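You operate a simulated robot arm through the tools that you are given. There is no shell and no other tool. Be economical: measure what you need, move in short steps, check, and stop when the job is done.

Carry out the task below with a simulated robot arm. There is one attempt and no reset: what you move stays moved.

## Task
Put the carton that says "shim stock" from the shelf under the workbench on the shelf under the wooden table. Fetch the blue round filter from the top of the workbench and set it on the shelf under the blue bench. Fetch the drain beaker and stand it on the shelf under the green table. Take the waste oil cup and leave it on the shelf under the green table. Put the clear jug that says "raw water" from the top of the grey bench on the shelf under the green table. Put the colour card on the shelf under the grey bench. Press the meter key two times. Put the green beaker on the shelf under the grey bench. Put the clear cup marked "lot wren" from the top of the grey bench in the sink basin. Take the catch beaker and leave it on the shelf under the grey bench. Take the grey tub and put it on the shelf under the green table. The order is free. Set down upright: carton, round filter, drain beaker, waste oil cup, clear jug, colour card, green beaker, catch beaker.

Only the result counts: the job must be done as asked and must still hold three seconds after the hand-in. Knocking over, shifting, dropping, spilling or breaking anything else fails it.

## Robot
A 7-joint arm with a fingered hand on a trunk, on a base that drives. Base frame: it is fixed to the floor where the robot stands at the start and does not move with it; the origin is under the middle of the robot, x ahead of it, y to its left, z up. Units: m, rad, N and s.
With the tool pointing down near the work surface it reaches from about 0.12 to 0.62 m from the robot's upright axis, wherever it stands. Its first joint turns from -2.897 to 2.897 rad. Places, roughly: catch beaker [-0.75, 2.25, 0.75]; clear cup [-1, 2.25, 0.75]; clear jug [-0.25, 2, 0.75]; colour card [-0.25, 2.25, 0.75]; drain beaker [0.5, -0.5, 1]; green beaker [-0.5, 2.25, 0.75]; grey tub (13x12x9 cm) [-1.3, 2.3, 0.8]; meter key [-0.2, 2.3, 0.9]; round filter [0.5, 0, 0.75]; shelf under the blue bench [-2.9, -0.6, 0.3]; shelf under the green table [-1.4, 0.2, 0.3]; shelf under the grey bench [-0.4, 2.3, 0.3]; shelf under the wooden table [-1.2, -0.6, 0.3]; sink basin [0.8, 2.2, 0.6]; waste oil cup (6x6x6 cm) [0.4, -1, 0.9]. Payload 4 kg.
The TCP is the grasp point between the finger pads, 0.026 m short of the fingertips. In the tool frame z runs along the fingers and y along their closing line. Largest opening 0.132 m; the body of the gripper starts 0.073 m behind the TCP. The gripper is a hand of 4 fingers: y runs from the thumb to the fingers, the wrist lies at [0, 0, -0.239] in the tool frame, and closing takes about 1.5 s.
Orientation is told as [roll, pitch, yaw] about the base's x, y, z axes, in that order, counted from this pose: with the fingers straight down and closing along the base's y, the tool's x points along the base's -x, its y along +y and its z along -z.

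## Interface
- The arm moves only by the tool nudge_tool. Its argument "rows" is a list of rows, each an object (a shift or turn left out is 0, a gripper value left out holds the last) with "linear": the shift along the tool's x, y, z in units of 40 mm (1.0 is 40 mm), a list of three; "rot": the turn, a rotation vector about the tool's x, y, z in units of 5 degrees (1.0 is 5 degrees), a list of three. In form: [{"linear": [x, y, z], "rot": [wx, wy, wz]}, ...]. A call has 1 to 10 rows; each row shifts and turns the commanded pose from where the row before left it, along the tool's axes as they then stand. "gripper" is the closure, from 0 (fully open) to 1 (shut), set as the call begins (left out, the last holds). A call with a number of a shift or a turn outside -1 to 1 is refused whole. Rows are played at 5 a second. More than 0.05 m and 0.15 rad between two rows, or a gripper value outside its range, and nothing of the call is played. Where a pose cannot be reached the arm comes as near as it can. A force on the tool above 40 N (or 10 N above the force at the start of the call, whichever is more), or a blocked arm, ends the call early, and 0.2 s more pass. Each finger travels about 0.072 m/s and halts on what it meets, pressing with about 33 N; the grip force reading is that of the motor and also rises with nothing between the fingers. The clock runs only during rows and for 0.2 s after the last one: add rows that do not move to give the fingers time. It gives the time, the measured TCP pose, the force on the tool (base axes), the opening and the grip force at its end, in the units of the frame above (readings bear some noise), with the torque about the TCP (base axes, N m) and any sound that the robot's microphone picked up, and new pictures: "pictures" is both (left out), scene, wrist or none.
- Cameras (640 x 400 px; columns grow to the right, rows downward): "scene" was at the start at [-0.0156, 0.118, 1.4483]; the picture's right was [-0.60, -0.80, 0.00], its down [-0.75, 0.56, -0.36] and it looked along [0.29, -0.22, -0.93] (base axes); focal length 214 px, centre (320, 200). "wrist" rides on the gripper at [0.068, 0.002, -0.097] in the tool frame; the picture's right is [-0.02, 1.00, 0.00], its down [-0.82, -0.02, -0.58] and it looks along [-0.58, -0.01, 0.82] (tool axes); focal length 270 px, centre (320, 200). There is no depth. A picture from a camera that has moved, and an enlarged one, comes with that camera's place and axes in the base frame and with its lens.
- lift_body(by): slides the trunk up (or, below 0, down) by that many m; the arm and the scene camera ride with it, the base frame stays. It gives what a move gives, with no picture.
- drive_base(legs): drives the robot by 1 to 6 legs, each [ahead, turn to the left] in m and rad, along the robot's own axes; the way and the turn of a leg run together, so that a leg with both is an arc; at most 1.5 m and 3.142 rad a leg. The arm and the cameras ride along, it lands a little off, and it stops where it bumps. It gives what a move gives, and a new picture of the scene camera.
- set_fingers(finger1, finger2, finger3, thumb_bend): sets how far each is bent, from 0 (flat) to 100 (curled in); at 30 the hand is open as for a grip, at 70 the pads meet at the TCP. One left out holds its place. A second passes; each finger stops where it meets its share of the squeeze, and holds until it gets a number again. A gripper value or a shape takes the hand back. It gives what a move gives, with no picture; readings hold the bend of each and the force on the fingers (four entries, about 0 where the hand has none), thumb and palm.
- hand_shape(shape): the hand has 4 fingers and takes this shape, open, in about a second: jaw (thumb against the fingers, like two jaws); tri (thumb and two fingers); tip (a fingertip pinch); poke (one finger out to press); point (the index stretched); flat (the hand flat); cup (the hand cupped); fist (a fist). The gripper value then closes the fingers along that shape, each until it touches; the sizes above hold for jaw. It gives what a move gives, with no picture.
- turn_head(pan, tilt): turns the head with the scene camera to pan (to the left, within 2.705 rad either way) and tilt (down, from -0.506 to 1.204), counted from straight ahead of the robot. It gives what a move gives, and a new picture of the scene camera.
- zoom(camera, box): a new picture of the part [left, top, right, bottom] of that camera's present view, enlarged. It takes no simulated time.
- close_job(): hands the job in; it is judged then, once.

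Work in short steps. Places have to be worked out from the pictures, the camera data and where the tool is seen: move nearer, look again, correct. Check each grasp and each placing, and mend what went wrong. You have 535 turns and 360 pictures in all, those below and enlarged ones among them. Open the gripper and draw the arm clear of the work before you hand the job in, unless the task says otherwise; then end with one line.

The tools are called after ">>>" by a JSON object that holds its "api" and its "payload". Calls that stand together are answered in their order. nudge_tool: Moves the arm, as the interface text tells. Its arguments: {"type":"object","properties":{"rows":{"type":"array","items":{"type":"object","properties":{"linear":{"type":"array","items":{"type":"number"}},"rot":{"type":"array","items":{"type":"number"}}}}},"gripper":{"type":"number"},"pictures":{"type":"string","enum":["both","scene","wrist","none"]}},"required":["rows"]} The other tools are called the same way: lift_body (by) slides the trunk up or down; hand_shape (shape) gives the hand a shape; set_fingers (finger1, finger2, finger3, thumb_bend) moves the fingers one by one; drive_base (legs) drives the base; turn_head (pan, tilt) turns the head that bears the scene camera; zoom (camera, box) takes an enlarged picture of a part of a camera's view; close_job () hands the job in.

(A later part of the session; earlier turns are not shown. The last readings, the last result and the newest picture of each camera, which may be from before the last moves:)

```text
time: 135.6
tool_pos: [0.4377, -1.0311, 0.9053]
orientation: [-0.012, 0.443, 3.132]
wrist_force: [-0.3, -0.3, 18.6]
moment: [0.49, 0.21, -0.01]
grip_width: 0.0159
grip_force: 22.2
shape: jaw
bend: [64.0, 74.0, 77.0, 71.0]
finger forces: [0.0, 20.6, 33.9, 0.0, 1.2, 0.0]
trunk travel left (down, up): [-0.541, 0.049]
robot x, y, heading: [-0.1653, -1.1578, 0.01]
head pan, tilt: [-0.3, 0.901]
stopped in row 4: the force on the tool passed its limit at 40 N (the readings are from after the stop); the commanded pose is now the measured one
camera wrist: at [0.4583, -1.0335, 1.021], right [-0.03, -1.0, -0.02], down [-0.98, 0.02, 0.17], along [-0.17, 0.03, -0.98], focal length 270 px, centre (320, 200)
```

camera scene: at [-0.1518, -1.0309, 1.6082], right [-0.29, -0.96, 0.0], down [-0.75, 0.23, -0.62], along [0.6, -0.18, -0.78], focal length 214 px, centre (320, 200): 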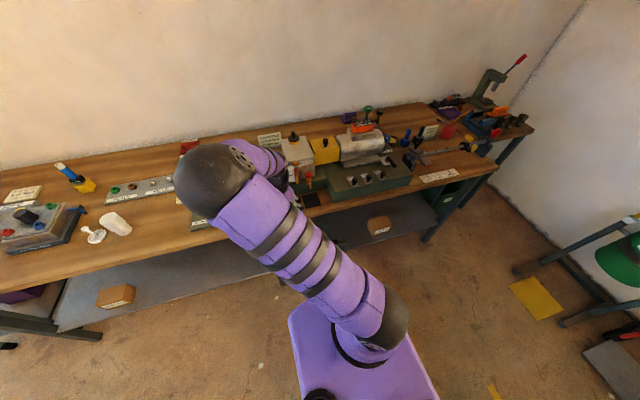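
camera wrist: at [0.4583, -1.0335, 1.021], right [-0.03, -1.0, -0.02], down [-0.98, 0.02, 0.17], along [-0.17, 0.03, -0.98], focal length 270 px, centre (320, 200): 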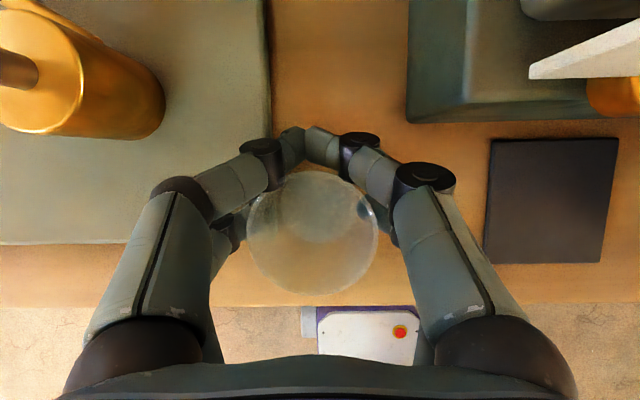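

The lower-left fingertip touches the plate, and the upper pair slips behind the cup because the hand is about 1 cm too far forward. I open, go up 6 mm and back 14 mm, and close again.

>>> {"api": "nudge_tool", "payload": {"rows": [{}, {}, {}, {}, {}, {}], "gripper": 0.35, "pictures": "none"}}

>>> {"api": "nudge_tool", "payload": {"rows": [{"linear": [0.07, 0, -0.15]}, {"linear": [-0.16, 0, -0.08]}, {"linear": [-0.16, 0, -0.08]}, {"rot": [0, -0.3, 0]}], "pictures": "wrist"}}

```text
time: 137.0
tool_pos: [0.4372, -1.0301, 0.9046]
orientation: [-0.014, 0.443, 3.134]
wrist_force: [10.8, -5.7, 30.4]
moment: [0.85, 0.01, -0.22]
grip_width: 0.0806
grip_force: 0.2
shape: jaw
bend: [70.0, 70.0, 78.0, 64.0]
finger forces: [0.1, 0.1, 31.3, 0.1, 0.0, 0.0]
trunk travel left (down, up): [-0.541, 0.049]
robot x, y, heading: [-0.159, -1.1612, 0.008]
head pan, tilt: [-0.3, 0.901]
```

```text
time: 138.0
tool_pos: [0.4194, -1.0285, 0.9077]
orientation: [-0.012, 0.407, 3.139]
wrist_force: [-1.1, -0.3, -0.3]
moment: [-0.02, 0.02, 0.02]
grip_width: 0.0854
grip_force: 0.1
shape: jaw
bend: [70.0, 70.0, 70.0, 64.0]
finger forces: [0.1, 0.0, 0.0, 0.0, 0.0, 0.0]
trunk travel left (down, up): [-0.541, 0.049]
robot x, y, heading: [-0.1654, -1.1599, 0.01]
head pan, tilt: [-0.3, 0.901]
camera wrist: at [0.4452, -1.0307, 1.0226], right [-0.02, -1.0, -0.02], down [-0.98, 0.02, 0.21], along [-0.21, 0.02, -0.98], focal length 270 px, centre (320, 200)
```

wrist: 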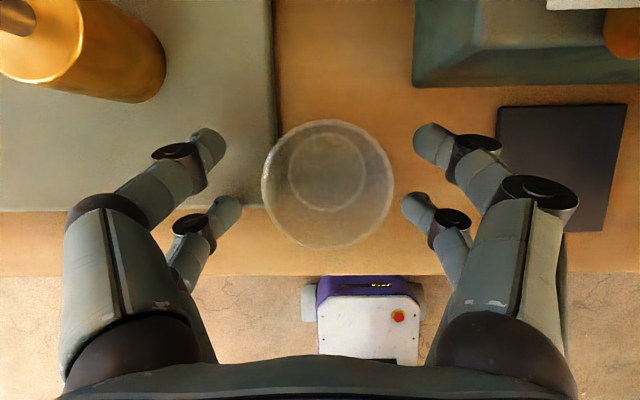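

Now the cup's centre sits midway between the two finger pairs. I close.

>>> {"api": "nudge_tool", "payload": {"rows": [{}, {}, {}, {}, {}, {}], "gripper": 1, "pictures": "wrist"}}

```text
time: 139.4
tool_pos: [0.4219, -1.0293, 0.909]
orientation: [-0.013, 0.41, 3.137]
wrist_force: [-0.3, -0.1, -0.4]
moment: [-0.04, 0.03, -0.04]
grip_width: 0.031
grip_force: 33.1
shape: jaw
bend: [74.0, 74.0, 74.0, 71.0]
finger forces: [31.6, 36.6, 29.8, 0.1, 28.0, 0.1]
trunk travel left (down, up): [-0.541, 0.049]
robot x, y, heading: [-0.1607, -1.163, 0.004]
head pan, tilt: [-0.3, 0.901]
camera wrist: at [0.4461, -1.0314, 1.0239], right [-0.02, -1.0, -0.02], down [-0.98, 0.02, 0.2], along [-0.2, 0.03, -0.98], focal length 270 px, centre (320, 200)
```

wrist: 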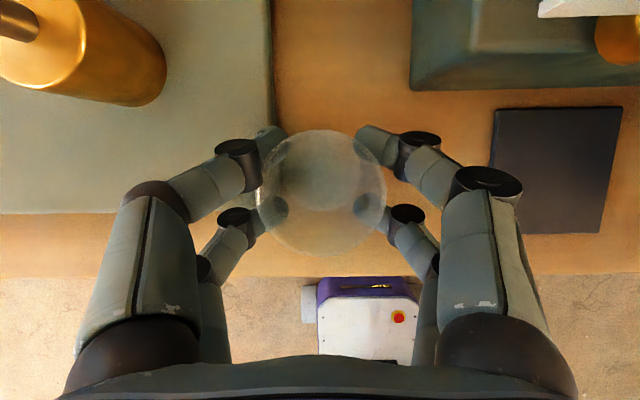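

All four digits hold the cup now. I lift it by the trunk and back off, then look at the arm's posture.

>>> {"api": "lift_body", "payload": {"by": 0.045}}

>>> {"api": "drive_base", "payload": {"legs": [[-0.08, 0]]}}

>>> {"api": "nudge_tool", "payload": {"rows": [{}], "pictures": "wrist"}}

```text
time: 140.3
tool_pos: [0.4209, -1.0284, 0.9535]
orientation: [-0.012, 0.41, 3.137]
wrist_force: [1.8, -0.2, -0.1]
moment: [-0.01, 0.02, -0.04]
grip_width: 0.0307
grip_force: 33.2
shape: jaw
bend: [74.0, 74.0, 74.0, 71.0]
finger forces: [31.5, 36.7, 29.8, 0.1, 27.9, 0.0]
trunk travel left (down, up): [-0.586, 0.004]
robot x, y, heading: [-0.1607, -1.1631, 0.012]
head pan, tilt: [-0.3, 0.901]
```

```text
time: 141.3
tool_pos: [0.3414, -1.0291, 0.9541]
orientation: [-0.012, 0.411, 3.137]
wrist_force: [0.3, 0.3, -0.1]
moment: [-0.02, -0.01, 0.01]
grip_width: 0.0311
grip_force: 33.3
shape: jaw
bend: [74.0, 74.0, 74.0, 71.0]
finger forces: [31.5, 36.7, 29.8, 0.1, 27.9, 0.0]
trunk travel left (down, up): [-0.586, 0.004]
robot x, y, heading: [-0.2437, -1.166, 0.002]
head pan, tilt: [-0.3, 0.901]
camera scene: at [-0.2315, -1.0315, 1.6042], right [-0.29, -0.96, 0.0], down [-0.75, 0.23, -0.62], along [0.6, -0.18, -0.78], focal length 214 px, centre (320, 200)
```

scene: 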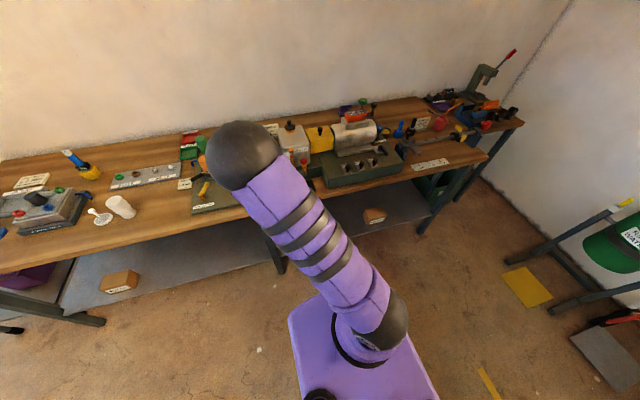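

```text
time: 141.7
tool_pos: [0.3419, -1.0282, 0.9534]
orientation: [-0.012, 0.41, 3.138]
wrist_force: [0.3, 0.6, -0.4]
moment: [-0.01, -0.02, 0.0]
grip_width: 0.031
grip_force: 32.5
shape: jaw
bend: [74.0, 74.0, 74.0, 71.0]
finger forces: [31.5, 36.6, 29.7, 0.0, 27.9, 0.0]
trunk travel left (down, up): [-0.586, 0.004]
robot x, y, heading: [-0.2438, -1.156, 0.009]
head pan, tilt: [-0.3, 0.901]
camera wrist: at [0.3663, -1.0309, 1.0689], right [-0.02, -1.0, -0.02], down [-0.98, 0.02, 0.2], along [-0.2, 0.03, -0.98], focal length 270 px, centre (320, 200)
```

wrist: 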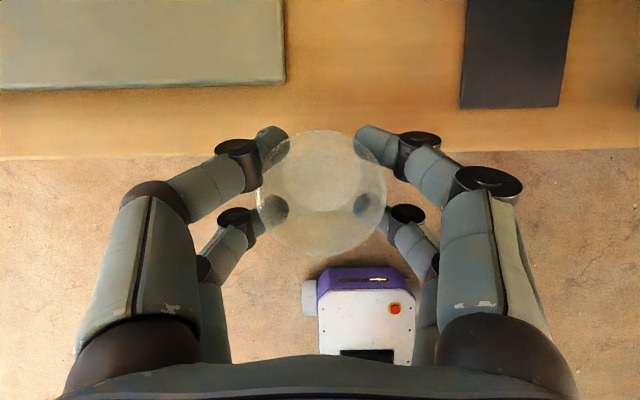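

The cup is held upright. The elbow would clear the table edge if I place close to the front, so I drive to the green table's right-hand side.

>>> {"api": "drive_base", "payload": {"legs": [[0, 1.565], [0.81, 0], [0.81, 0], [0, 1.57]]}}

>>> {"api": "turn_head", "payload": {"pan": -0.2, "tilt": 0.8}}

```text
time: 158.3
tool_pos: [-0.7805, 0.3343, 0.954]
orientation: [-0.011, 0.409, -0.034]
wrist_force: [-0.7, 0.3, -0.6]
moment: [-0.01, -0.02, -0.04]
grip_width: 0.0307
grip_force: 33.0
shape: jaw
bend: [74.0, 74.0, 74.0, 71.0]
finger forces: [29.2, 34.1, 30.1, 0.1, 27.8, 0.0]
trunk travel left (down, up): [-0.586, 0.004]
robot x, y, heading: [-0.1939, 0.4493, 3.122]
head pan, tilt: [-0.3, 0.901]
camera scene: at [-0.2093, 0.3171, 1.6041], right [0.32, 0.95, 0.0], down [0.74, -0.25, -0.62], along [-0.59, 0.2, -0.78], focal length 214 px, centre (320, 200)
```

scene: 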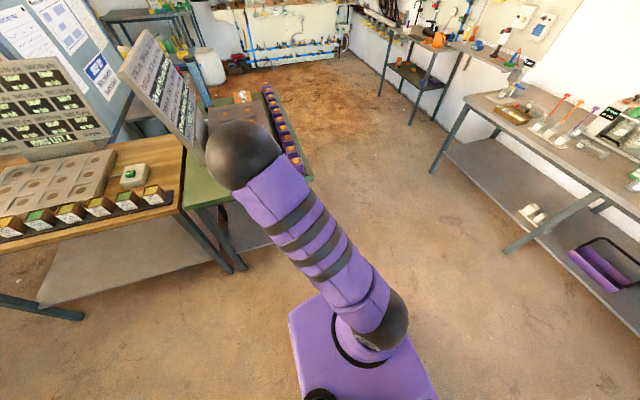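

```text
time: 159.0
tool_pos: [-0.781, 0.3349, 0.9534]
orientation: [-0.012, 0.411, -0.035]
wrist_force: [0.5, -0.6, -0.3]
moment: [0.01, -0.01, 0.01]
grip_width: 0.0307
grip_force: 32.6
shape: jaw
bend: [74.0, 74.0, 74.0, 71.0]
finger forces: [29.1, 34.1, 30.1, 0.0, 27.7, 0.1]
trunk travel left (down, up): [-0.586, 0.004]
robot x, y, heading: [-0.1959, 0.4466, 3.123]
head pan, tilt: [-0.201, 0.799]
camera scene: at [-0.2164, 0.311, 1.612], right [0.22, 0.97, 0.0], down [0.7, -0.16, -0.7], along [-0.68, 0.16, -0.72], focal length 214 px, centre (320, 200)
```

scene: 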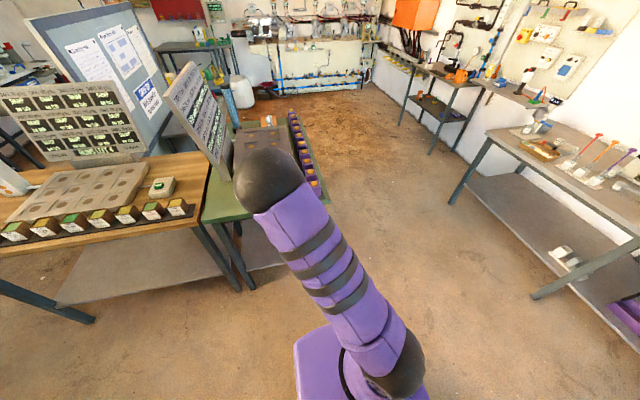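

I lower the trunk here, then drive in 0.25 m over the shelf.

>>> {"api": "lift_body", "payload": {"by": -0.3}}

>>> {"api": "lift_body", "payload": {"by": -0.245}}

>>> {"api": "drive_base", "payload": {"legs": [[0.25, 0]]}}

>>> {"api": "nudge_tool", "payload": {"rows": [{}], "pictures": "wrist"}}

```text
time: 162.0
tool_pos: [-0.7807, 0.3342, 0.6531]
orientation: [-0.012, 0.409, -0.035]
wrist_force: [0.4, 0.6, -0.4]
moment: [0.01, -0.01, -0.02]
grip_width: 0.0306
grip_force: 33.5
shape: jaw
bend: [74.0, 74.0, 74.0, 71.0]
finger forces: [29.2, 34.2, 30.1, 0.0, 27.7, 0.0]
trunk travel left (down, up): [-0.286, 0.304]
robot x, y, heading: [-0.1934, 0.4495, 3.113]
head pan, tilt: [-0.201, 0.799]
```

```text
time: 164.6
tool_pos: [-0.781, 0.3345, 0.4088]
orientation: [-0.013, 0.409, -0.036]
wrist_force: [-0.1, 0.1, -0.9]
moment: [-0.01, 0.0, 0.0]
grip_width: 0.0303
grip_force: 32.8
shape: jaw
bend: [74.0, 74.0, 74.0, 71.0]
finger forces: [29.1, 34.3, 30.0, 0.1, 27.8, 0.0]
trunk travel left (down, up): [-0.041, 0.549]
robot x, y, heading: [-0.1915, 0.4493, 3.12]
head pan, tilt: [-0.201, 0.799]
```

```text
time: 166.4
tool_pos: [-1.0318, 0.3409, 0.4086]
orientation: [-0.01, 0.41, -0.033]
wrist_force: [-0.3, 0.4, -0.6]
moment: [0.02, -0.01, -0.01]
grip_width: 0.0303
grip_force: 32.7
shape: jaw
bend: [74.0, 74.0, 74.0, 71.0]
finger forces: [29.1, 34.4, 30.2, 0.0, 27.9, 0.0]
trunk travel left (down, up): [-0.041, 0.549]
robot x, y, heading: [-0.4386, 0.4524, 3.118]
head pan, tilt: [-0.201, 0.799]
camera scene: at [-0.4665, 0.3167, 1.067], right [0.22, 0.98, 0.0], down [0.7, -0.16, -0.7], along [-0.68, 0.15, -0.72], focal length 214 px, centre (320, 200)
```

scene: 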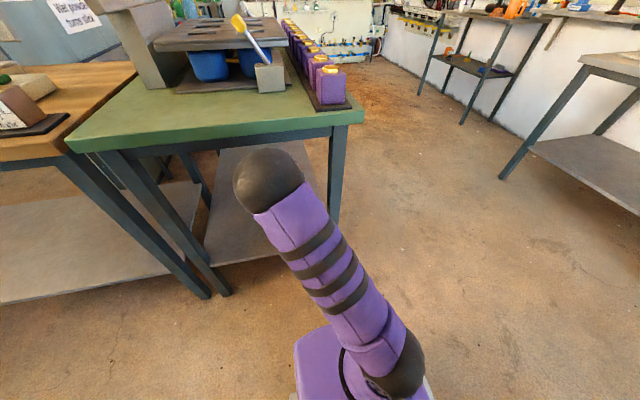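

```text
time: 166.8
tool_pos: [-1.0312, 0.3406, 0.4082]
orientation: [-0.013, 0.413, -0.034]
wrist_force: [0.7, 0.1, -1.0]
moment: [0.01, -0.01, 0.03]
grip_width: 0.0304
grip_force: 32.6
shape: jaw
bend: [74.0, 74.0, 74.0, 71.0]
finger forces: [29.1, 34.3, 30.1, 0.0, 27.9, 0.0]
trunk travel left (down, up): [-0.041, 0.549]
robot x, y, heading: [-0.4407, 0.453, 3.119]
head pan, tilt: [-0.201, 0.799]
camera wrist: at [-1.0546, 0.3445, 0.5239], right [0.05, 1.0, -0.02], down [0.98, -0.05, 0.2], along [0.2, -0.03, -0.98], focal length 270 px, centre (320, 200)
```

wrist: 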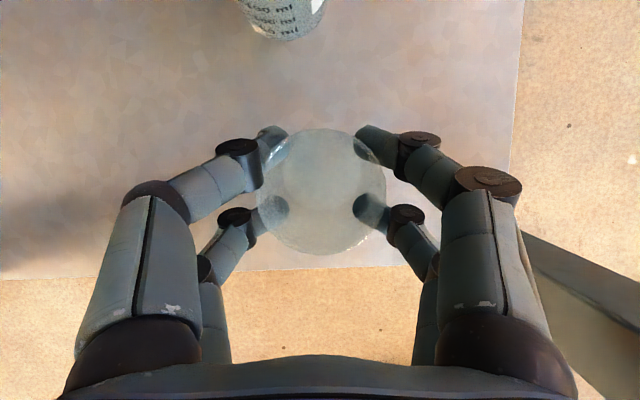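

The cup is 9 cm inside the shelf edge with the drain beaker well ahead. I lower with the trunk, then in fine steps.

>>> {"api": "lift_body", "payload": {"by": -0.041}}

>>> {"api": "nudge_tool", "payload": {"rows": [{"linear": [-0.04, 0, 0.09]}, {"linear": [-0.03, 0, 0.07]}], "pictures": "none"}}

```text
time: 167.6
tool_pos: [-1.031, 0.3396, 0.368]
orientation: [-0.013, 0.409, -0.033]
wrist_force: [-0.3, 0.2, -0.8]
moment: [0.03, -0.02, 0.0]
grip_width: 0.0304
grip_force: 33.6
shape: jaw
bend: [74.0, 74.0, 74.0, 71.0]
finger forces: [29.2, 34.4, 30.1, 0.1, 27.8, 0.0]
trunk travel left (down, up): [0.0, 0.59]
robot x, y, heading: [-0.4442, 0.4555, 3.12]
head pan, tilt: [-0.201, 0.799]
```

```text
time: 168.2
tool_pos: [-1.0313, 0.3404, 0.3606]
orientation: [-0.011, 0.41, -0.033]
wrist_force: [0.3, -0.9, -0.2]
moment: [-0.01, -0.01, -0.03]
grip_width: 0.0303
grip_force: 33.1
shape: jaw
bend: [74.0, 74.0, 74.0, 71.0]
finger forces: [29.3, 34.5, 30.1, 0.0, 27.8, 0.0]
trunk travel left (down, up): [0.0, 0.59]
robot x, y, heading: [-0.4438, 0.4547, 3.117]
head pan, tilt: [-0.201, 0.799]
```

One more small step should bring contact.

>>> {"api": "nudge_tool", "payload": {"rows": [{"linear": [-0.025, 0, 0.055]}], "pictures": "none"}}

```text
time: 168.6
tool_pos: [-1.0309, 0.3407, 0.3583]
orientation: [-0.013, 0.411, -0.033]
wrist_force: [-0.3, 0.6, -0.6]
moment: [-0.01, 0.02, 0.01]
grip_width: 0.0305
grip_force: 33.0
shape: jaw
bend: [74.0, 74.0, 74.0, 71.0]
finger forces: [29.4, 34.6, 30.2, 0.0, 27.8, 0.1]
trunk travel left (down, up): [0.0, 0.59]
robot x, y, heading: [-0.4463, 0.4547, 3.116]
head pan, tilt: [-0.201, 0.799]
```

>>> {"api": "nudge_tool", "payload": {"rows": [{"linear": [-0.025, 0, 0.055]}], "pictures": "none"}}

```text
time: 169.0
tool_pos: [-1.031, 0.3395, 0.3559]
orientation: [-0.012, 0.412, -0.034]
wrist_force: [-0.1, 0.6, -0.7]
moment: [0.03, 0.0, -0.01]
grip_width: 0.0302
grip_force: 33.1
shape: jaw
bend: [74.0, 74.0, 74.0, 71.0]
finger forces: [29.3, 34.4, 30.1, 0.1, 27.8, 0.0]
trunk travel left (down, up): [0.0, 0.59]
robot x, y, heading: [-0.4456, 0.4536, 3.124]
head pan, tilt: [-0.201, 0.799]
```

Still free; I take another step down.

>>> {"api": "nudge_tool", "payload": {"rows": [{"linear": [-0.025, 0, 0.055]}], "pictures": "none"}}

>>> {"api": "nudge_tool", "payload": {"rows": [{"linear": [-0.02, 0, 0.04]}], "pictures": "wrist"}}

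```text
time: 169.4
tool_pos: [-1.0313, 0.3403, 0.3536]
orientation: [-0.012, 0.411, -0.033]
wrist_force: [0.1, 1.0, 0.8]
moment: [0.02, 0.0, 0.0]
grip_width: 0.0304
grip_force: 33.0
shape: jaw
bend: [74.0, 74.0, 74.0, 71.0]
finger forces: [29.5, 34.6, 30.2, 0.1, 27.8, 0.0]
trunk travel left (down, up): [0.0, 0.59]
robot x, y, heading: [-0.4429, 0.4544, 3.116]
head pan, tilt: [-0.201, 0.799]
```

```text
time: 169.8
tool_pos: [-1.0309, 0.3398, 0.3525]
orientation: [-0.013, 0.41, -0.035]
wrist_force: [0.2, 0.4, -0.1]
moment: [0.0, 0.03, 0.0]
grip_width: 0.0303
grip_force: 32.6
shape: jaw
bend: [74.0, 74.0, 74.0, 71.0]
finger forces: [29.4, 34.6, 30.2, 0.1, 27.8, 0.0]
trunk travel left (down, up): [0.0, 0.59]
robot x, y, heading: [-0.4413, 0.4557, 3.124]
head pan, tilt: [-0.201, 0.799]
camera wrist: at [-1.0545, 0.344, 0.4671], right [0.05, 1.0, -0.02], down [0.98, -0.05, 0.2], along [0.2, -0.03, -0.98], focal length 270 px, centre (320, 200)
```

wrist: 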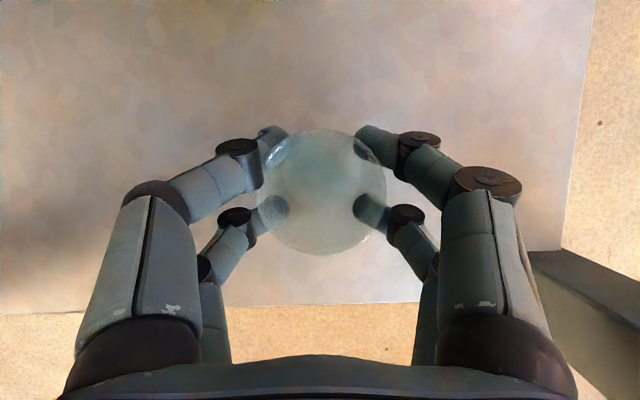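

No contact yet, so I continue in small steps.

>>> {"api": "nudge_tool", "payload": {"rows": [{"linear": [-0.02, 0, 0.04]}, {"linear": [-0.02, 0, 0.04]}], "pictures": "none"}}

```text
time: 170.4
tool_pos: [-1.0304, 0.3408, 0.3489]
orientation: [-0.013, 0.41, -0.036]
wrist_force: [0.6, 0.2, -0.3]
moment: [-0.01, -0.03, 0.0]
grip_width: 0.0303
grip_force: 32.9
shape: jaw
bend: [74.0, 74.0, 74.0, 71.0]
finger forces: [29.8, 34.8, 30.2, 0.0, 27.9, 0.1]
trunk travel left (down, up): [0.0, 0.59]
robot x, y, heading: [-0.4438, 0.4546, 3.118]
head pan, tilt: [-0.201, 0.799]
```

>>> {"api": "nudge_tool", "payload": {"rows": [{"linear": [-0.02, 0, 0.04]}, {"linear": [-0.02, 0, 0.04]}], "pictures": "none"}}

```text
time: 171.0
tool_pos: [-1.0312, 0.341, 0.3472]
orientation: [-0.011, 0.415, -0.035]
wrist_force: [0.2, 2.0, 20.8]
moment: [0.16, -0.36, 0.04]
grip_width: 0.0307
grip_force: 33.0
shape: jaw
bend: [74.0, 74.0, 74.0, 71.0]
finger forces: [35.6, 40.9, 33.3, 0.0, 28.8, 0.0]
trunk travel left (down, up): [0.0, 0.59]
robot x, y, heading: [-0.4436, 0.4542, 3.118]
head pan, tilt: [-0.201, 0.799]
```

Contact at z 0.348. I ease up 1 mm and open.

>>> {"api": "nudge_tool", "payload": {"rows": [{"linear": [0.015, 0, -0.03]}], "pictures": "none"}}

>>> {"api": "nudge_tool", "payload": {"rows": [{}, {}, {}, {}, {}, {}, {}], "gripper": 0.1, "pictures": "wrist"}}

```text
time: 171.4
tool_pos: [-1.0325, 0.3398, 0.3471]
orientation: [-0.013, 0.415, -0.033]
wrist_force: [-2.1, 1.5, 20.9]
moment: [0.18, -0.18, 0.07]
grip_width: 0.0309
grip_force: 33.0
shape: jaw
bend: [74.0, 74.0, 74.0, 71.0]
finger forces: [35.1, 39.5, 33.0, 0.0, 28.9, 0.0]
trunk travel left (down, up): [0.0, 0.59]
robot x, y, heading: [-0.4443, 0.4562, 3.121]
head pan, tilt: [-0.201, 0.799]
```

```text
time: 173.0
tool_pos: [-1.0306, 0.3396, 0.347]
orientation: [-0.012, 0.409, -0.034]
wrist_force: [0.3, 0.1, 0.2]
moment: [0.01, -0.04, 0.06]
grip_width: 0.1184
grip_force: 0.0
shape: jaw
bend: [48.0, 48.0, 48.0, 33.0]
finger forces: [0.0, 0.0, 0.1, 0.0, 0.0, 0.1]
trunk travel left (down, up): [0.0, 0.59]
robot x, y, heading: [-0.444, 0.4505, 3.118]
head pan, tilt: [-0.201, 0.799]
camera wrist: at [-1.0544, 0.3441, 0.461], right [0.05, 1.0, -0.02], down [0.98, -0.05, 0.2], along [0.2, -0.03, -0.98], focal length 270 px, centre (320, 200)
```

wrist: 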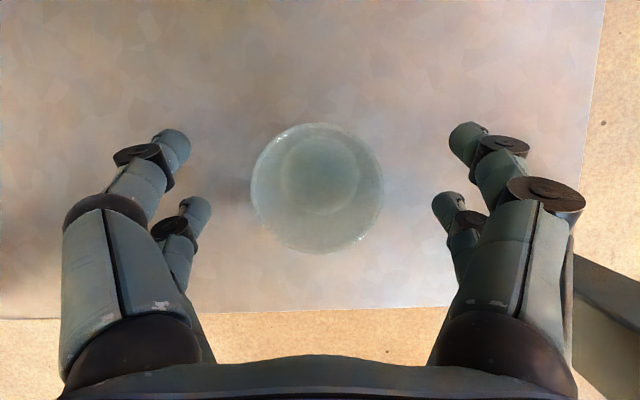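

The waste oil cup stands on the shelf. I back out. Next is the shim stock carton (about 12.5 × 8.7 × 8.5 cm near (0.48, -1.06) on the workbench shelf), which needs vertical fingers closing along x, so I turn the tool in free space.

>>> {"api": "drive_base", "payload": {"legs": [[-0.25, 0]]}}

>>> {"api": "lift_body", "payload": {"by": 0.3}}

>>> {"api": "nudge_tool", "payload": {"rows": [{"rot": [0, -0.95, 0]}, {"rot": [0, -0.95, 0]}, {"rot": [0, -0.95, 0]}, {"rot": [0, -0.95, 0]}, {"rot": [0, -0.9, 0]}, {"rot": [0, 0, 1]}, {"rot": [0, 0, 1]}, {"rot": [0, 0, 1]}, {"rot": [0, 0, 1]}, {"rot": [0, 0, 1]}], "pictures": "none", "gripper": 0}}

>>> {"api": "nudge_tool", "payload": {"rows": [{"rot": [0, 0, 1]}, {"rot": [0, 0, 1]}, {"rot": [0, 0, 1]}, {"rot": [0, 0, 1]}, {"rot": [0, 0, 1]}, {"rot": [0, 0, 1]}, {"rot": [0, 0, 1]}, {"rot": [0, 0, 1]}, {"rot": [0, 0, 1]}, {"rot": [0, 0, 1]}], "pictures": "none"}}

>>> {"api": "nudge_tool", "payload": {"rows": [{"rot": [0, 0, 1]}, {"rot": [0, 0, 1]}, {"rot": [0, 0, 1]}]}}

```text
time: 174.8
tool_pos: [-0.7833, 0.3372, 0.3459]
orientation: [-0.012, 0.41, -0.04]
wrist_force: [-0.3, -0.3, -0.2]
moment: [-0.01, -0.02, 0.0]
grip_width: 0.1188
grip_force: 0.0
shape: jaw
bend: [48.0, 48.0, 48.0, 33.0]
finger forces: [0.0, 0.0, 0.1, 0.0, 0.0, 0.0]
trunk travel left (down, up): [0.0, 0.59]
robot x, y, heading: [-0.1936, 0.4516, 3.111]
head pan, tilt: [-0.201, 0.799]
camera scene: at [-0.2192, 0.3107, 1.026], right [0.23, 0.97, 0.0], down [0.7, -0.16, -0.7], along [-0.68, 0.16, -0.72], focal length 214 px, centre (320, 200)
```

scene: 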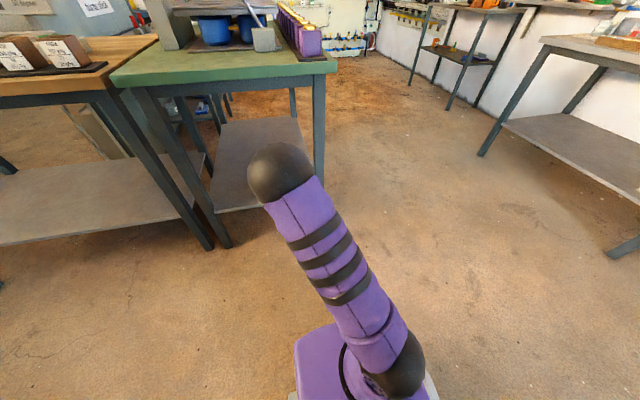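

```text
time: 177.8
tool_pos: [-0.7839, 0.3375, 0.6463]
orientation: [-0.012, 0.41, -0.038]
wrist_force: [0.5, -1.0, -0.4]
moment: [0.0, -0.02, -0.02]
grip_width: 0.1186
grip_force: 0.0
shape: jaw
bend: [48.0, 48.0, 48.0, 33.0]
finger forces: [0.0, 0.0, 0.0, 0.0, 0.0, 0.1]
trunk travel left (down, up): [-0.3, 0.29]
robot x, y, heading: [-0.1954, 0.4479, 3.115]
head pan, tilt: [-0.201, 0.799]
```

```text
time: 180.0
tool_pos: [-0.7834, 0.3367, 0.6469]
orientation: [-0.009, -0.005, -0.471]
wrist_force: [0.6, 0.2, -0.3]
moment: [0.01, -0.03, 0.0]
grip_width: 0.132
grip_force: 0.1
shape: jaw
bend: [30.0, 30.0, 30.0, 30.0]
finger forces: [0.0, 0.0, 0.0, 0.0, 0.0, 0.0]
trunk travel left (down, up): [-0.3, 0.29]
robot x, y, heading: [-0.1957, 0.4462, 3.109]
head pan, tilt: [-0.201, 0.799]
```

```text
time: 182.2
tool_pos: [-0.7832, 0.3366, 0.6464]
orientation: [-0.002, -0.01, -1.346]
wrist_force: [0.0, 0.5, 0.0]
moment: [-0.01, 0.0, 0.0]
grip_width: 0.1317
grip_force: 0.0
shape: jaw
bend: [30.0, 30.0, 30.0, 30.0]
finger forces: [0.0, 0.0, 0.1, 0.1, 0.0, 0.0]
trunk travel left (down, up): [-0.3, 0.29]
robot x, y, heading: [-0.1941, 0.4486, 3.115]
head pan, tilt: [-0.201, 0.799]
```

```text
time: 183.0
tool_pos: [-0.7832, 0.337, 0.6465]
orientation: [0.0, -0.008, -1.606]
wrist_force: [-0.3, -0.3, 0.6]
moment: [0.01, 0.0, -0.01]
grip_width: 0.1317
grip_force: 0.1
shape: jaw
bend: [30.0, 30.0, 30.0, 30.0]
finger forces: [0.0, 0.0, 0.0, 0.0, 0.0, 0.0]
trunk travel left (down, up): [-0.3, 0.29]
robot x, y, heading: [-0.1959, 0.4457, 3.114]
head pan, tilt: [-0.201, 0.799]
camera scene: at [-0.2193, 0.3107, 1.326], right [0.23, 0.97, 0.0], down [0.7, -0.16, -0.7], along [-0.68, 0.16, -0.72], focal length 214 px, centre (320, 200)
camera wrist: at [-0.779, 0.4067, 0.7414], right [1.0, -0.06, 0.0], down [-0.05, -0.81, 0.59], along [-0.04, -0.59, -0.81], focal length 270 px, centre (320, 200)
```

scene: 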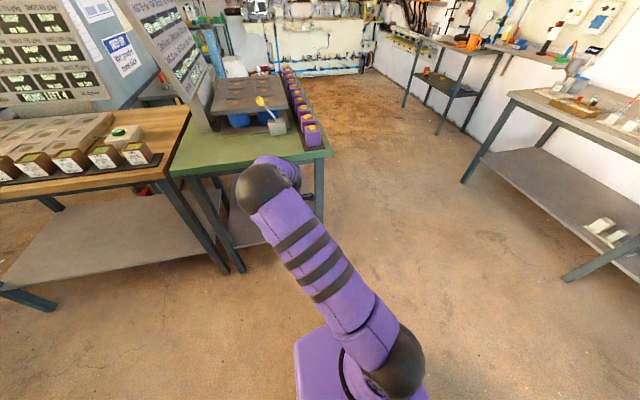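
wrist: 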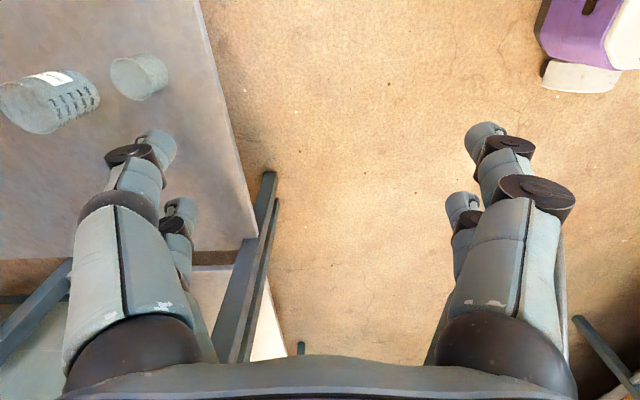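

Both items stand well on the green shelf. On reflection, vertical fingers cannot get over the carton under the bench frame. A 45° forward grasp across its 12.5 cm width with a widened hand is better, so I turn back and test how wide the hand opens.

>>> {"api": "nudge_tool", "payload": {"rows": [{"rot": [0, 0, -1]}, {"rot": [0, 0, -1]}, {"rot": [0, 0, -1]}, {"rot": [0, 0, -1]}, {"rot": [0, 0, -1]}, {"rot": [0, 0, -1]}, {"rot": [0, 0, -1]}, {"rot": [0, 0, -1]}, {"rot": [0, 0, -1]}, {"rot": [0, 0, -1]}], "pictures": "none"}}

>>> {"api": "nudge_tool", "payload": {"rows": [{"rot": [0, 0, -1]}, {"rot": [0, 0, -1]}, {"rot": [0, 0, -1]}, {"rot": [0, 0, -1]}, {"rot": [0, 0, -1]}, {"rot": [0, 0, -1]}, {"rot": [0, 0, -1]}, {"rot": [0, 0, -1]}, {"rot": [0, 0, -0.1]}], "pictures": "none"}}

>>> {"api": "nudge_tool", "payload": {"rows": [{"rot": [0, 1, 0]}, {"rot": [0, 1, 0]}, {"rot": [0, 1, 0]}, {"rot": [0, 1, 0]}, {"rot": [0, 1, 0]}, {"rot": [0, 1, 0]}, {"rot": [0, 1, 0]}, {"rot": [0, 1, 0]}, {"rot": [0, 1, 0]}], "pictures": "scene"}}

>>> {"api": "set_fingers", "payload": {"finger1": 8, "finger2": 8, "finger3": 8, "thumb_bend": 8}}

```text
time: 185.2
tool_pos: [-0.785, 0.3371, 0.6457]
orientation: [-0.01, -0.005, -0.73]
wrist_force: [0.1, 0.3, 0.4]
moment: [0.04, 0.03, 0.01]
grip_width: 0.132
grip_force: 0.0
shape: jaw
bend: [30.0, 30.0, 30.0, 30.0]
finger forces: [0.0, 0.0, 0.0, 0.0, 0.1, 0.0]
trunk travel left (down, up): [-0.3, 0.29]
robot x, y, heading: [-0.1988, 0.4477, 3.111]
head pan, tilt: [-0.201, 0.799]
```

```text
time: 187.2
tool_pos: [-0.7843, 0.3365, 0.6452]
orientation: [-0.01, 0.001, -0.024]
wrist_force: [-0.4, -0.8, -0.6]
moment: [-0.02, -0.02, 0.0]
grip_width: 0.132
grip_force: 0.0
shape: jaw
bend: [30.0, 30.0, 30.0, 30.0]
finger forces: [0.0, 0.0, 0.0, 0.0, 0.0, 0.0]
trunk travel left (down, up): [-0.3, 0.29]
robot x, y, heading: [-0.1944, 0.4458, 3.117]
head pan, tilt: [-0.201, 0.799]
```

```text
time: 189.2
tool_pos: [-0.784, 0.3376, 0.6462]
orientation: [-0.016, 0.787, -0.036]
wrist_force: [0.3, 0.2, -1.0]
moment: [0.0, -0.02, 0.01]
grip_width: 0.132
grip_force: 0.0
shape: jaw
bend: [30.0, 30.0, 30.0, 30.0]
finger forces: [0.1, 0.0, 0.0, 0.1, 0.0, 0.0]
trunk travel left (down, up): [-0.3, 0.29]
robot x, y, heading: [-0.1963, 0.4481, 3.115]
head pan, tilt: [-0.201, 0.799]
camera scene: at [-0.2192, 0.3107, 1.3261], right [0.23, 0.97, 0.0], down [0.7, -0.16, -0.7], along [-0.68, 0.16, -0.72], focal length 214 px, centre (320, 200)
```

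scene: 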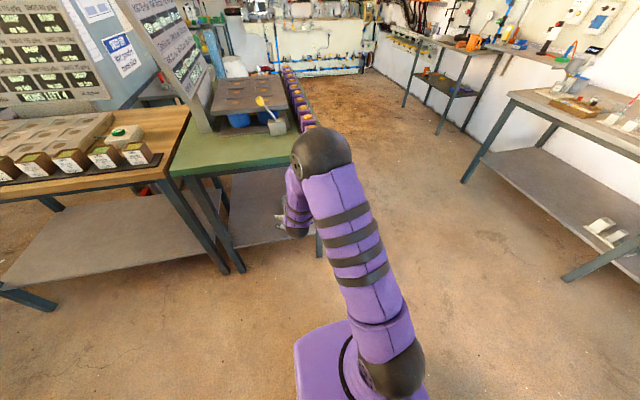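

```text
time: 190.2
tool_pos: [-0.7832, 0.337, 0.6449]
orientation: [-0.014, 0.785, -0.036]
wrist_force: [0.6, 0.2, 1.0]
moment: [0.02, -0.02, 0.02]
grip_width: 0.176
grip_force: 0.0
shape: fingers
bend: [8.0, 8.0, 8.0, 8.0]
finger forces: [0.0, 0.1, 0.1, 0.1, 0.1, 0.0]
trunk travel left (down, up): [-0.3, 0.29]
robot x, y, heading: [-0.1964, 0.4466, 3.112]
head pan, tilt: [-0.201, 0.799]
```

The hand opens to 17.6 cm. The elbow is rather far forward, so I draw the arm in by 12 cm and look at the posture.

>>> {"api": "nudge_tool", "payload": {"rows": [{"linear": [-0.53, 0, -0.53]}, {"linear": [-0.53, 0, -0.53]}, {"linear": [-0.53, 0, -0.53]}, {"linear": [-0.53, 0, -0.53]}], "pictures": "scene"}}

```text
time: 191.2
tool_pos: [-0.6677, 0.3315, 0.6451]
orientation: [-0.014, 0.785, -0.036]
wrist_force: [-0.8, -0.2, 0.1]
moment: [0.0, 0.01, 0.02]
grip_width: 0.176
grip_force: 0.0
shape: fingers
bend: [8.0, 8.0, 8.0, 8.0]
finger forces: [0.0, 0.0, 0.0, 0.0, 0.1, 0.1]
out of reach, approached as far as the arm can: row 4
trunk travel left (down, up): [-0.3, 0.29]
robot x, y, heading: [-0.192, 0.4479, 3.11]
head pan, tilt: [-0.201, 0.799]
camera scene: at [-0.2193, 0.3108, 1.3261], right [0.23, 0.97, 0.0], down [0.7, -0.16, -0.7], along [-0.68, 0.16, -0.72], focal length 214 px, centre (320, 200)
```

scene: 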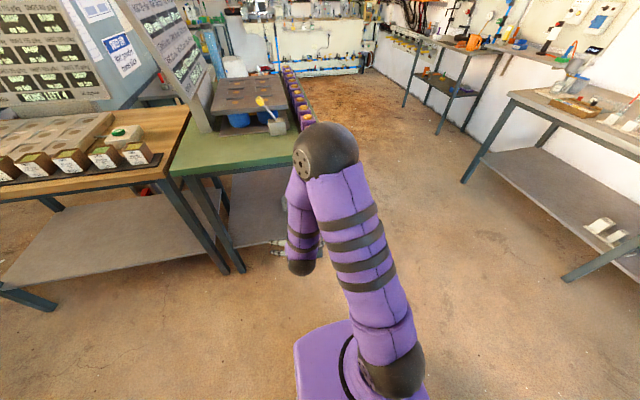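

For shelf work, a flatter tool is better, since only the hand then goes under the table. I tilt to about 75° from vertical while moving the hand forward.

>>> {"api": "nudge_tool", "payload": {"rows": [{"linear": [0.53, 0, 0.53], "rot": [0, 1, 0]}, {"linear": [0.48, 0, 0.57], "rot": [0, 1, 0]}, {"linear": [0.43, 0, 0.61], "rot": [0, 1, 0]}, {"linear": [0.375, 0, 0.65], "rot": [0, 1, 0]}, {"linear": [0.32, 0, 0.68], "rot": [0, 1, 0]}, {"linear": [0.26, 0, 0.7], "rot": [0, 1, 0]}]}}

```text
time: 192.6
tool_pos: [-0.8482, 0.3343, 0.6456]
orientation: [-0.045, 1.311, -0.067]
wrist_force: [-0.5, -0.3, 1.1]
moment: [-0.03, -0.01, 0.0]
grip_width: 0.1761
grip_force: 0.0
shape: fingers
bend: [8.0, 8.0, 8.0, 8.0]
finger forces: [0.0, 0.0, 0.0, 0.0, 0.1, 0.1]
trunk travel left (down, up): [-0.3, 0.29]
robot x, y, heading: [-0.1987, 0.4497, 3.114]
head pan, tilt: [-0.201, 0.799]
camera scene: at [-0.219, 0.3107, 1.3261], right [0.23, 0.97, 0.0], down [0.7, -0.16, -0.7], along [-0.68, 0.16, -0.72], focal length 214 px, centre (320, 200)
camera wrist: at [-0.7718, 0.3365, 0.7357], right [0.03, 1.0, -0.04], down [0.77, -0.05, -0.64], along [-0.64, -0.01, -0.77], focal length 270 px, centre (320, 200)
```

scene: 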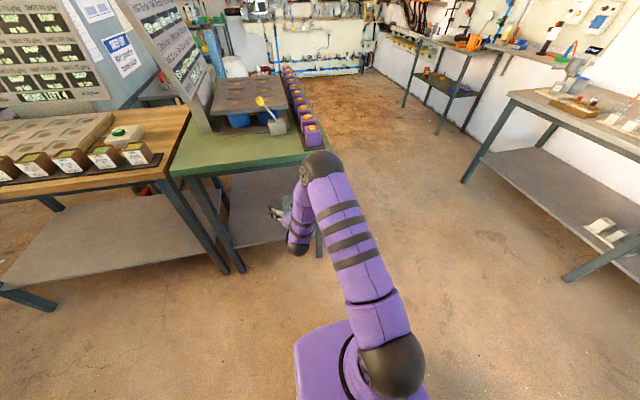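
wrist: 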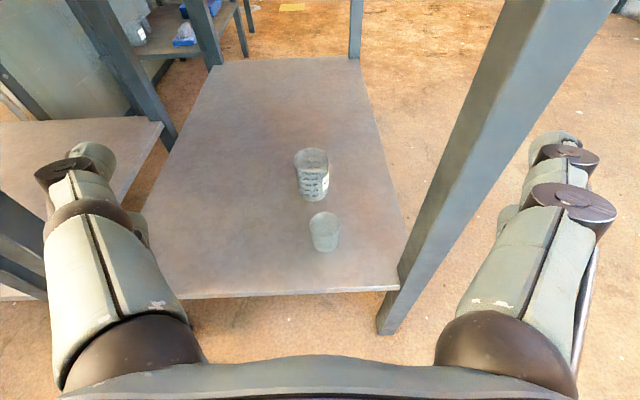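

That posture works, and the camera now looks forward. I level out a slight roll and drive to the carton, stopping short of the bench.

>>> {"api": "nudge_tool", "payload": {"rows": [{"rot": [0, 0, -0.46]}], "pictures": "none"}}

>>> {"api": "drive_base", "payload": {"legs": [[0, 1.474], [0.82, 0], [0.82, 0], [0, 1.696]]}}

>>> {"api": "lift_body", "payload": {"by": -0.2}}

>>> {"api": "nudge_tool", "payload": {"rows": [{}], "pictures": "wrist"}}

```text
time: 193.0
tool_pos: [-0.8483, 0.3341, 0.6451]
orientation: [0.107, 1.309, 0.089]
wrist_force: [0.0, -0.1, 0.1]
moment: [0.01, 0.03, 0.03]
grip_width: 0.1763
grip_force: 0.0
shape: fingers
bend: [8.0, 8.0, 8.0, 8.0]
finger forces: [0.0, 0.1, 0.0, 0.0, 0.0, 0.1]
trunk travel left (down, up): [-0.3, 0.29]
robot x, y, heading: [-0.1944, 0.4439, 3.113]
head pan, tilt: [-0.201, 0.799]
```

```text
time: 209.8
tool_pos: [0.2261, -1.056, 0.6462]
orientation: [0.108, 1.306, -3.061]
wrist_force: [-0.1, -0.2, -0.1]
moment: [0.0, -0.01, 0.01]
grip_width: 0.176
grip_force: 0.1
shape: fingers
bend: [8.0, 8.0, 8.0, 8.0]
finger forces: [0.0, 0.0, 0.0, 0.0, 0.0, 0.0]
trunk travel left (down, up): [-0.3, 0.29]
robot x, y, heading: [-0.4269, -1.164, -0.036]
head pan, tilt: [-0.201, 0.799]
camera scene: at [-0.4029, -1.0294, 1.326], right [-0.23, -0.97, 0.0], down [-0.7, 0.17, -0.7], along [0.68, -0.16, -0.72], focal length 214 px, centre (320, 200)
```

scene: 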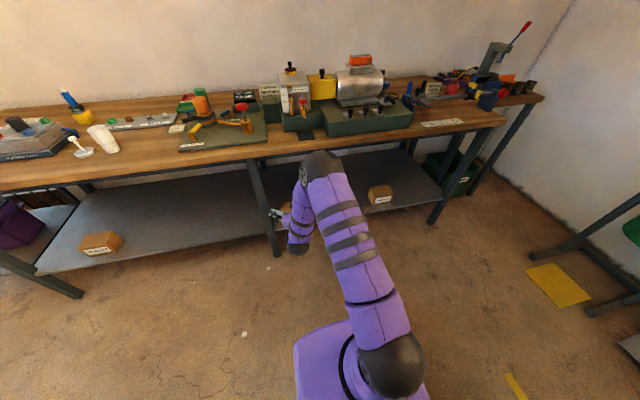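

```text
time: 212.0
tool_pos: [0.2257, -1.0568, 0.4452]
orientation: [0.107, 1.306, -3.061]
wrist_force: [-0.9, 0.0, 0.0]
moment: [-0.02, 0.0, -0.01]
grip_width: 0.1761
grip_force: 0.0
shape: fingers
bend: [8.0, 8.0, 8.0, 8.0]
finger forces: [0.0, 0.0, 0.0, 0.0, 0.0, 0.0]
trunk travel left (down, up): [-0.1, 0.49]
robot x, y, heading: [-0.4275, -1.1633, -0.03]
head pan, tilt: [-0.201, 0.799]
```

```text
time: 212.4
tool_pos: [0.2271, -1.0562, 0.4452]
orientation: [0.107, 1.307, -3.061]
wrist_force: [0.5, 0.5, -0.4]
moment: [0.0, -0.01, 0.0]
grip_width: 0.1759
grip_force: 0.0
shape: fingers
bend: [8.0, 8.0, 8.0, 8.0]
finger forces: [0.1, 0.0, 0.0, 0.1, 0.1, 0.0]
trunk travel left (down, up): [-0.1, 0.49]
robot x, y, heading: [-0.431, -1.1652, -0.039]
head pan, tilt: [-0.201, 0.799]
camera wrist: at [0.1515, -1.0531, 0.5356], right [-0.03, -1.0, 0.0], down [-0.77, 0.02, -0.64], along [0.64, -0.02, -0.77], focal length 270 px, centre (320, 200)
```

wrist: 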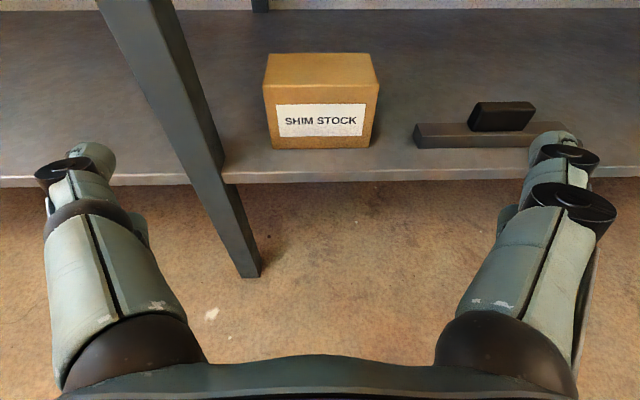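

The label reads SHIM STOCK. The carton spans y -0.998 to -1.128 with its front face at x 0.44, and the bench leg is at y -0.936. I narrow the opening a bit, lower and drive in straight.

>>> {"api": "set_fingers", "payload": {"finger1": 17, "finger2": 17, "finger3": 17, "thumb_bend": 17}}

>>> {"api": "lift_body", "payload": {"by": -0.088}}

>>> {"api": "drive_base", "payload": {"legs": [[0.14, 0]]}}

>>> {"api": "nudge_tool", "payload": {"rows": [{}], "pictures": "wrist"}}

```text
time: 213.4
tool_pos: [0.227, -1.057, 0.4442]
orientation: [0.105, 1.307, -3.062]
wrist_force: [0.0, -0.7, -0.6]
moment: [-0.01, 0.02, -0.01]
grip_width: 0.1604
grip_force: 0.0
shape: fingers
bend: [17.0, 17.0, 17.0, 17.0]
finger forces: [0.1, 0.0, 0.0, 0.0, 0.1, 0.0]
trunk travel left (down, up): [-0.1, 0.49]
robot x, y, heading: [-0.4258, -1.1646, -0.039]
head pan, tilt: [-0.201, 0.799]
```

```text
time: 214.6
tool_pos: [0.2261, -1.0555, 0.3574]
orientation: [0.107, 1.308, -3.061]
wrist_force: [-0.6, 0.7, 1.0]
moment: [0.02, 0.02, -0.01]
grip_width: 0.1603
grip_force: 0.0
shape: fingers
bend: [17.0, 17.0, 17.0, 17.0]
finger forces: [0.0, 0.0, 0.0, 0.0, 0.0, 0.0]
trunk travel left (down, up): [-0.012, 0.578]
robot x, y, heading: [-0.4267, -1.1622, -0.036]
head pan, tilt: [-0.201, 0.799]
```

```text
time: 215.9
tool_pos: [0.3684, -1.0608, 0.3576]
orientation: [0.107, 1.307, -3.059]
wrist_force: [0.9, 0.2, -0.4]
moment: [0.0, 0.0, 0.02]
grip_width: 0.1604
grip_force: 0.1
shape: fingers
bend: [17.0, 17.0, 17.0, 17.0]
finger forces: [0.0, 0.0, 0.1, 0.1, 0.1, 0.1]
trunk travel left (down, up): [-0.012, 0.578]
robot x, y, heading: [-0.2854, -1.1706, -0.039]
head pan, tilt: [-0.201, 0.799]
camera scene: at [-0.2625, -1.0343, 1.038], right [-0.23, -0.97, 0.0], down [-0.7, 0.17, -0.7], along [0.68, -0.16, -0.72], focal length 214 px, centre (320, 200)
```

scene: 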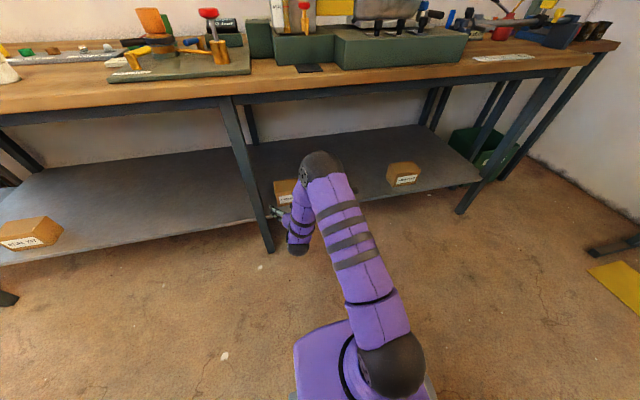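

```text
time: 216.3
tool_pos: [0.367, -1.0609, 0.3574]
orientation: [0.106, 1.309, -3.06]
wrist_force: [0.1, -0.2, 0.5]
moment: [0.02, 0.04, 0.04]
grip_width: 0.1601
grip_force: 0.0
shape: fingers
bend: [17.0, 17.0, 17.0, 17.0]
finger forces: [0.1, 0.1, 0.0, 0.0, 0.0, 0.1]
trunk travel left (down, up): [-0.012, 0.578]
robot x, y, heading: [-0.2833, -1.1712, -0.034]
head pan, tilt: [-0.201, 0.799]
camera wrist: at [0.2919, -1.0575, 0.4476], right [-0.03, -1.0, 0.0], down [-0.77, 0.02, -0.64], along [0.64, -0.02, -0.77], focal length 270 px, centre (320, 200)
```

wrist: 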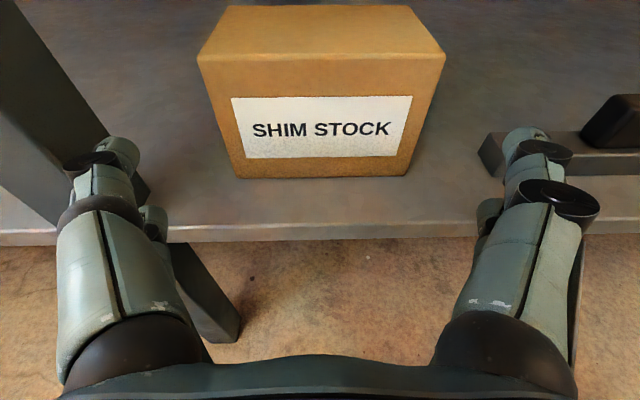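

The box is centred between the fingers with a margin on both sides. I drive in the last 10.5 cm.

>>> {"api": "drive_base", "payload": {"legs": [[0.105, 0]]}}

>>> {"api": "nudge_tool", "payload": {"rows": [{}], "pictures": "wrist"}}

```text
time: 217.5
tool_pos: [0.4724, -1.0654, 0.357]
orientation: [0.107, 1.308, -3.061]
wrist_force: [0.1, 0.4, 0.4]
moment: [-0.01, 0.0, 0.0]
grip_width: 0.161
grip_force: 0.1
shape: fingers
bend: [16.0, 17.0, 17.0, 17.0]
finger forces: [0.6, 0.1, 0.0, 0.0, 0.5, 0.0]
trunk travel left (down, up): [-0.012, 0.578]
robot x, y, heading: [-0.1834, -1.1745, -0.036]
head pan, tilt: [-0.201, 0.799]
camera scene: at [-0.1577, -1.038, 1.038], right [-0.23, -0.97, 0.0], down [-0.7, 0.17, -0.7], along [0.68, -0.16, -0.72], focal length 214 px, centre (320, 200)
```

scene: 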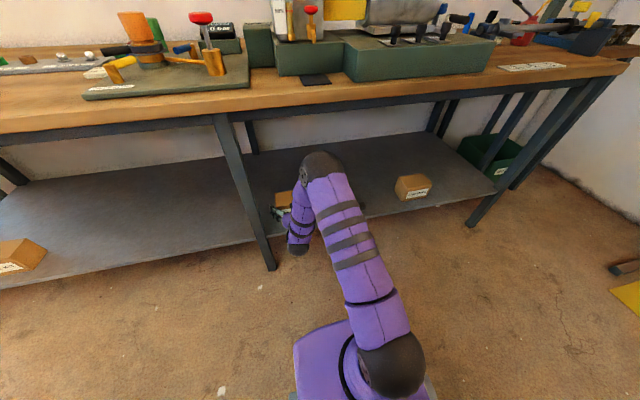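

```text
time: 217.9
tool_pos: [0.4724, -1.0657, 0.3562]
orientation: [0.105, 1.307, -3.064]
wrist_force: [-1.5, -0.9, 0.8]
moment: [-0.01, -0.04, 0.03]
grip_width: 0.1609
grip_force: 0.1
shape: fingers
bend: [16.0, 17.0, 17.0, 17.0]
finger forces: [0.5, 0.0, 0.1, 0.1, 0.3, 0.1]
trunk travel left (down, up): [-0.012, 0.578]
robot x, y, heading: [-0.1817, -1.1691, -0.035]
head pan, tilt: [-0.201, 0.799]
camera wrist: at [0.3966, -1.062, 0.4476], right [-0.03, -1.0, 0.0], down [-0.77, 0.02, -0.64], along [0.64, -0.02, -0.77], focal length 270 px, centre (320, 200)
```

wrist: 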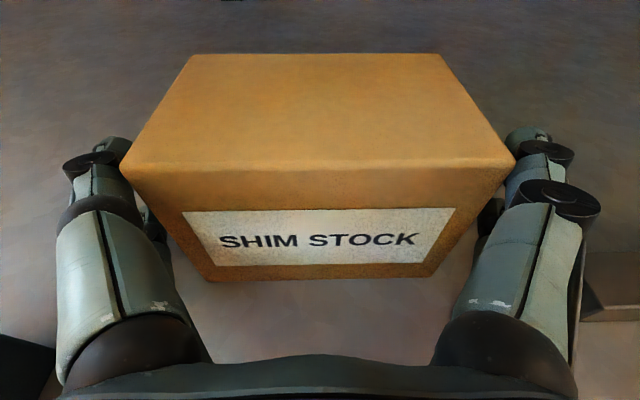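

The carton is between the fingers. I close the grip.

>>> {"api": "nudge_tool", "payload": {"rows": [{}, {}, {}, {}, {}, {}], "gripper": 1, "pictures": "wrist"}}

```text
time: 219.3
tool_pos: [0.4716, -1.0652, 0.3568]
orientation: [0.105, 1.306, -3.062]
wrist_force: [1.5, 0.5, -0.4]
moment: [0.11, 0.09, -0.02]
grip_width: 0.1189
grip_force: 33.0
shape: jaw
bend: [54.0, 48.0, 48.0, 13.0]
finger forces: [56.2, 42.3, 40.3, 0.0, 59.9, 0.0]
trunk travel left (down, up): [-0.012, 0.578]
robot x, y, heading: [-0.1839, -1.1736, -0.035]
head pan, tilt: [-0.201, 0.799]
camera wrist: at [0.3967, -1.062, 0.4475], right [-0.03, -1.0, 0.0], down [-0.77, 0.02, -0.64], along [0.64, -0.02, -0.77], focal length 270 px, centre (320, 200)
```

wrist: 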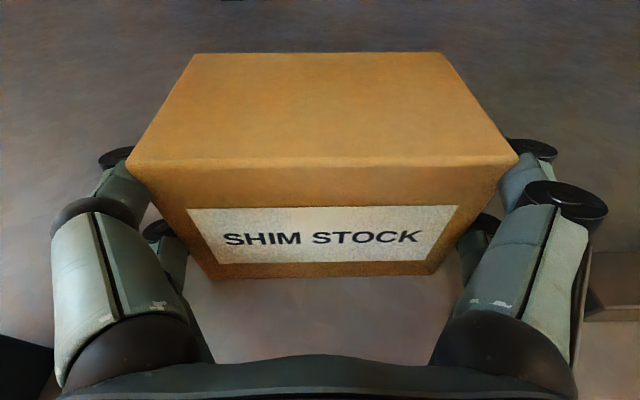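

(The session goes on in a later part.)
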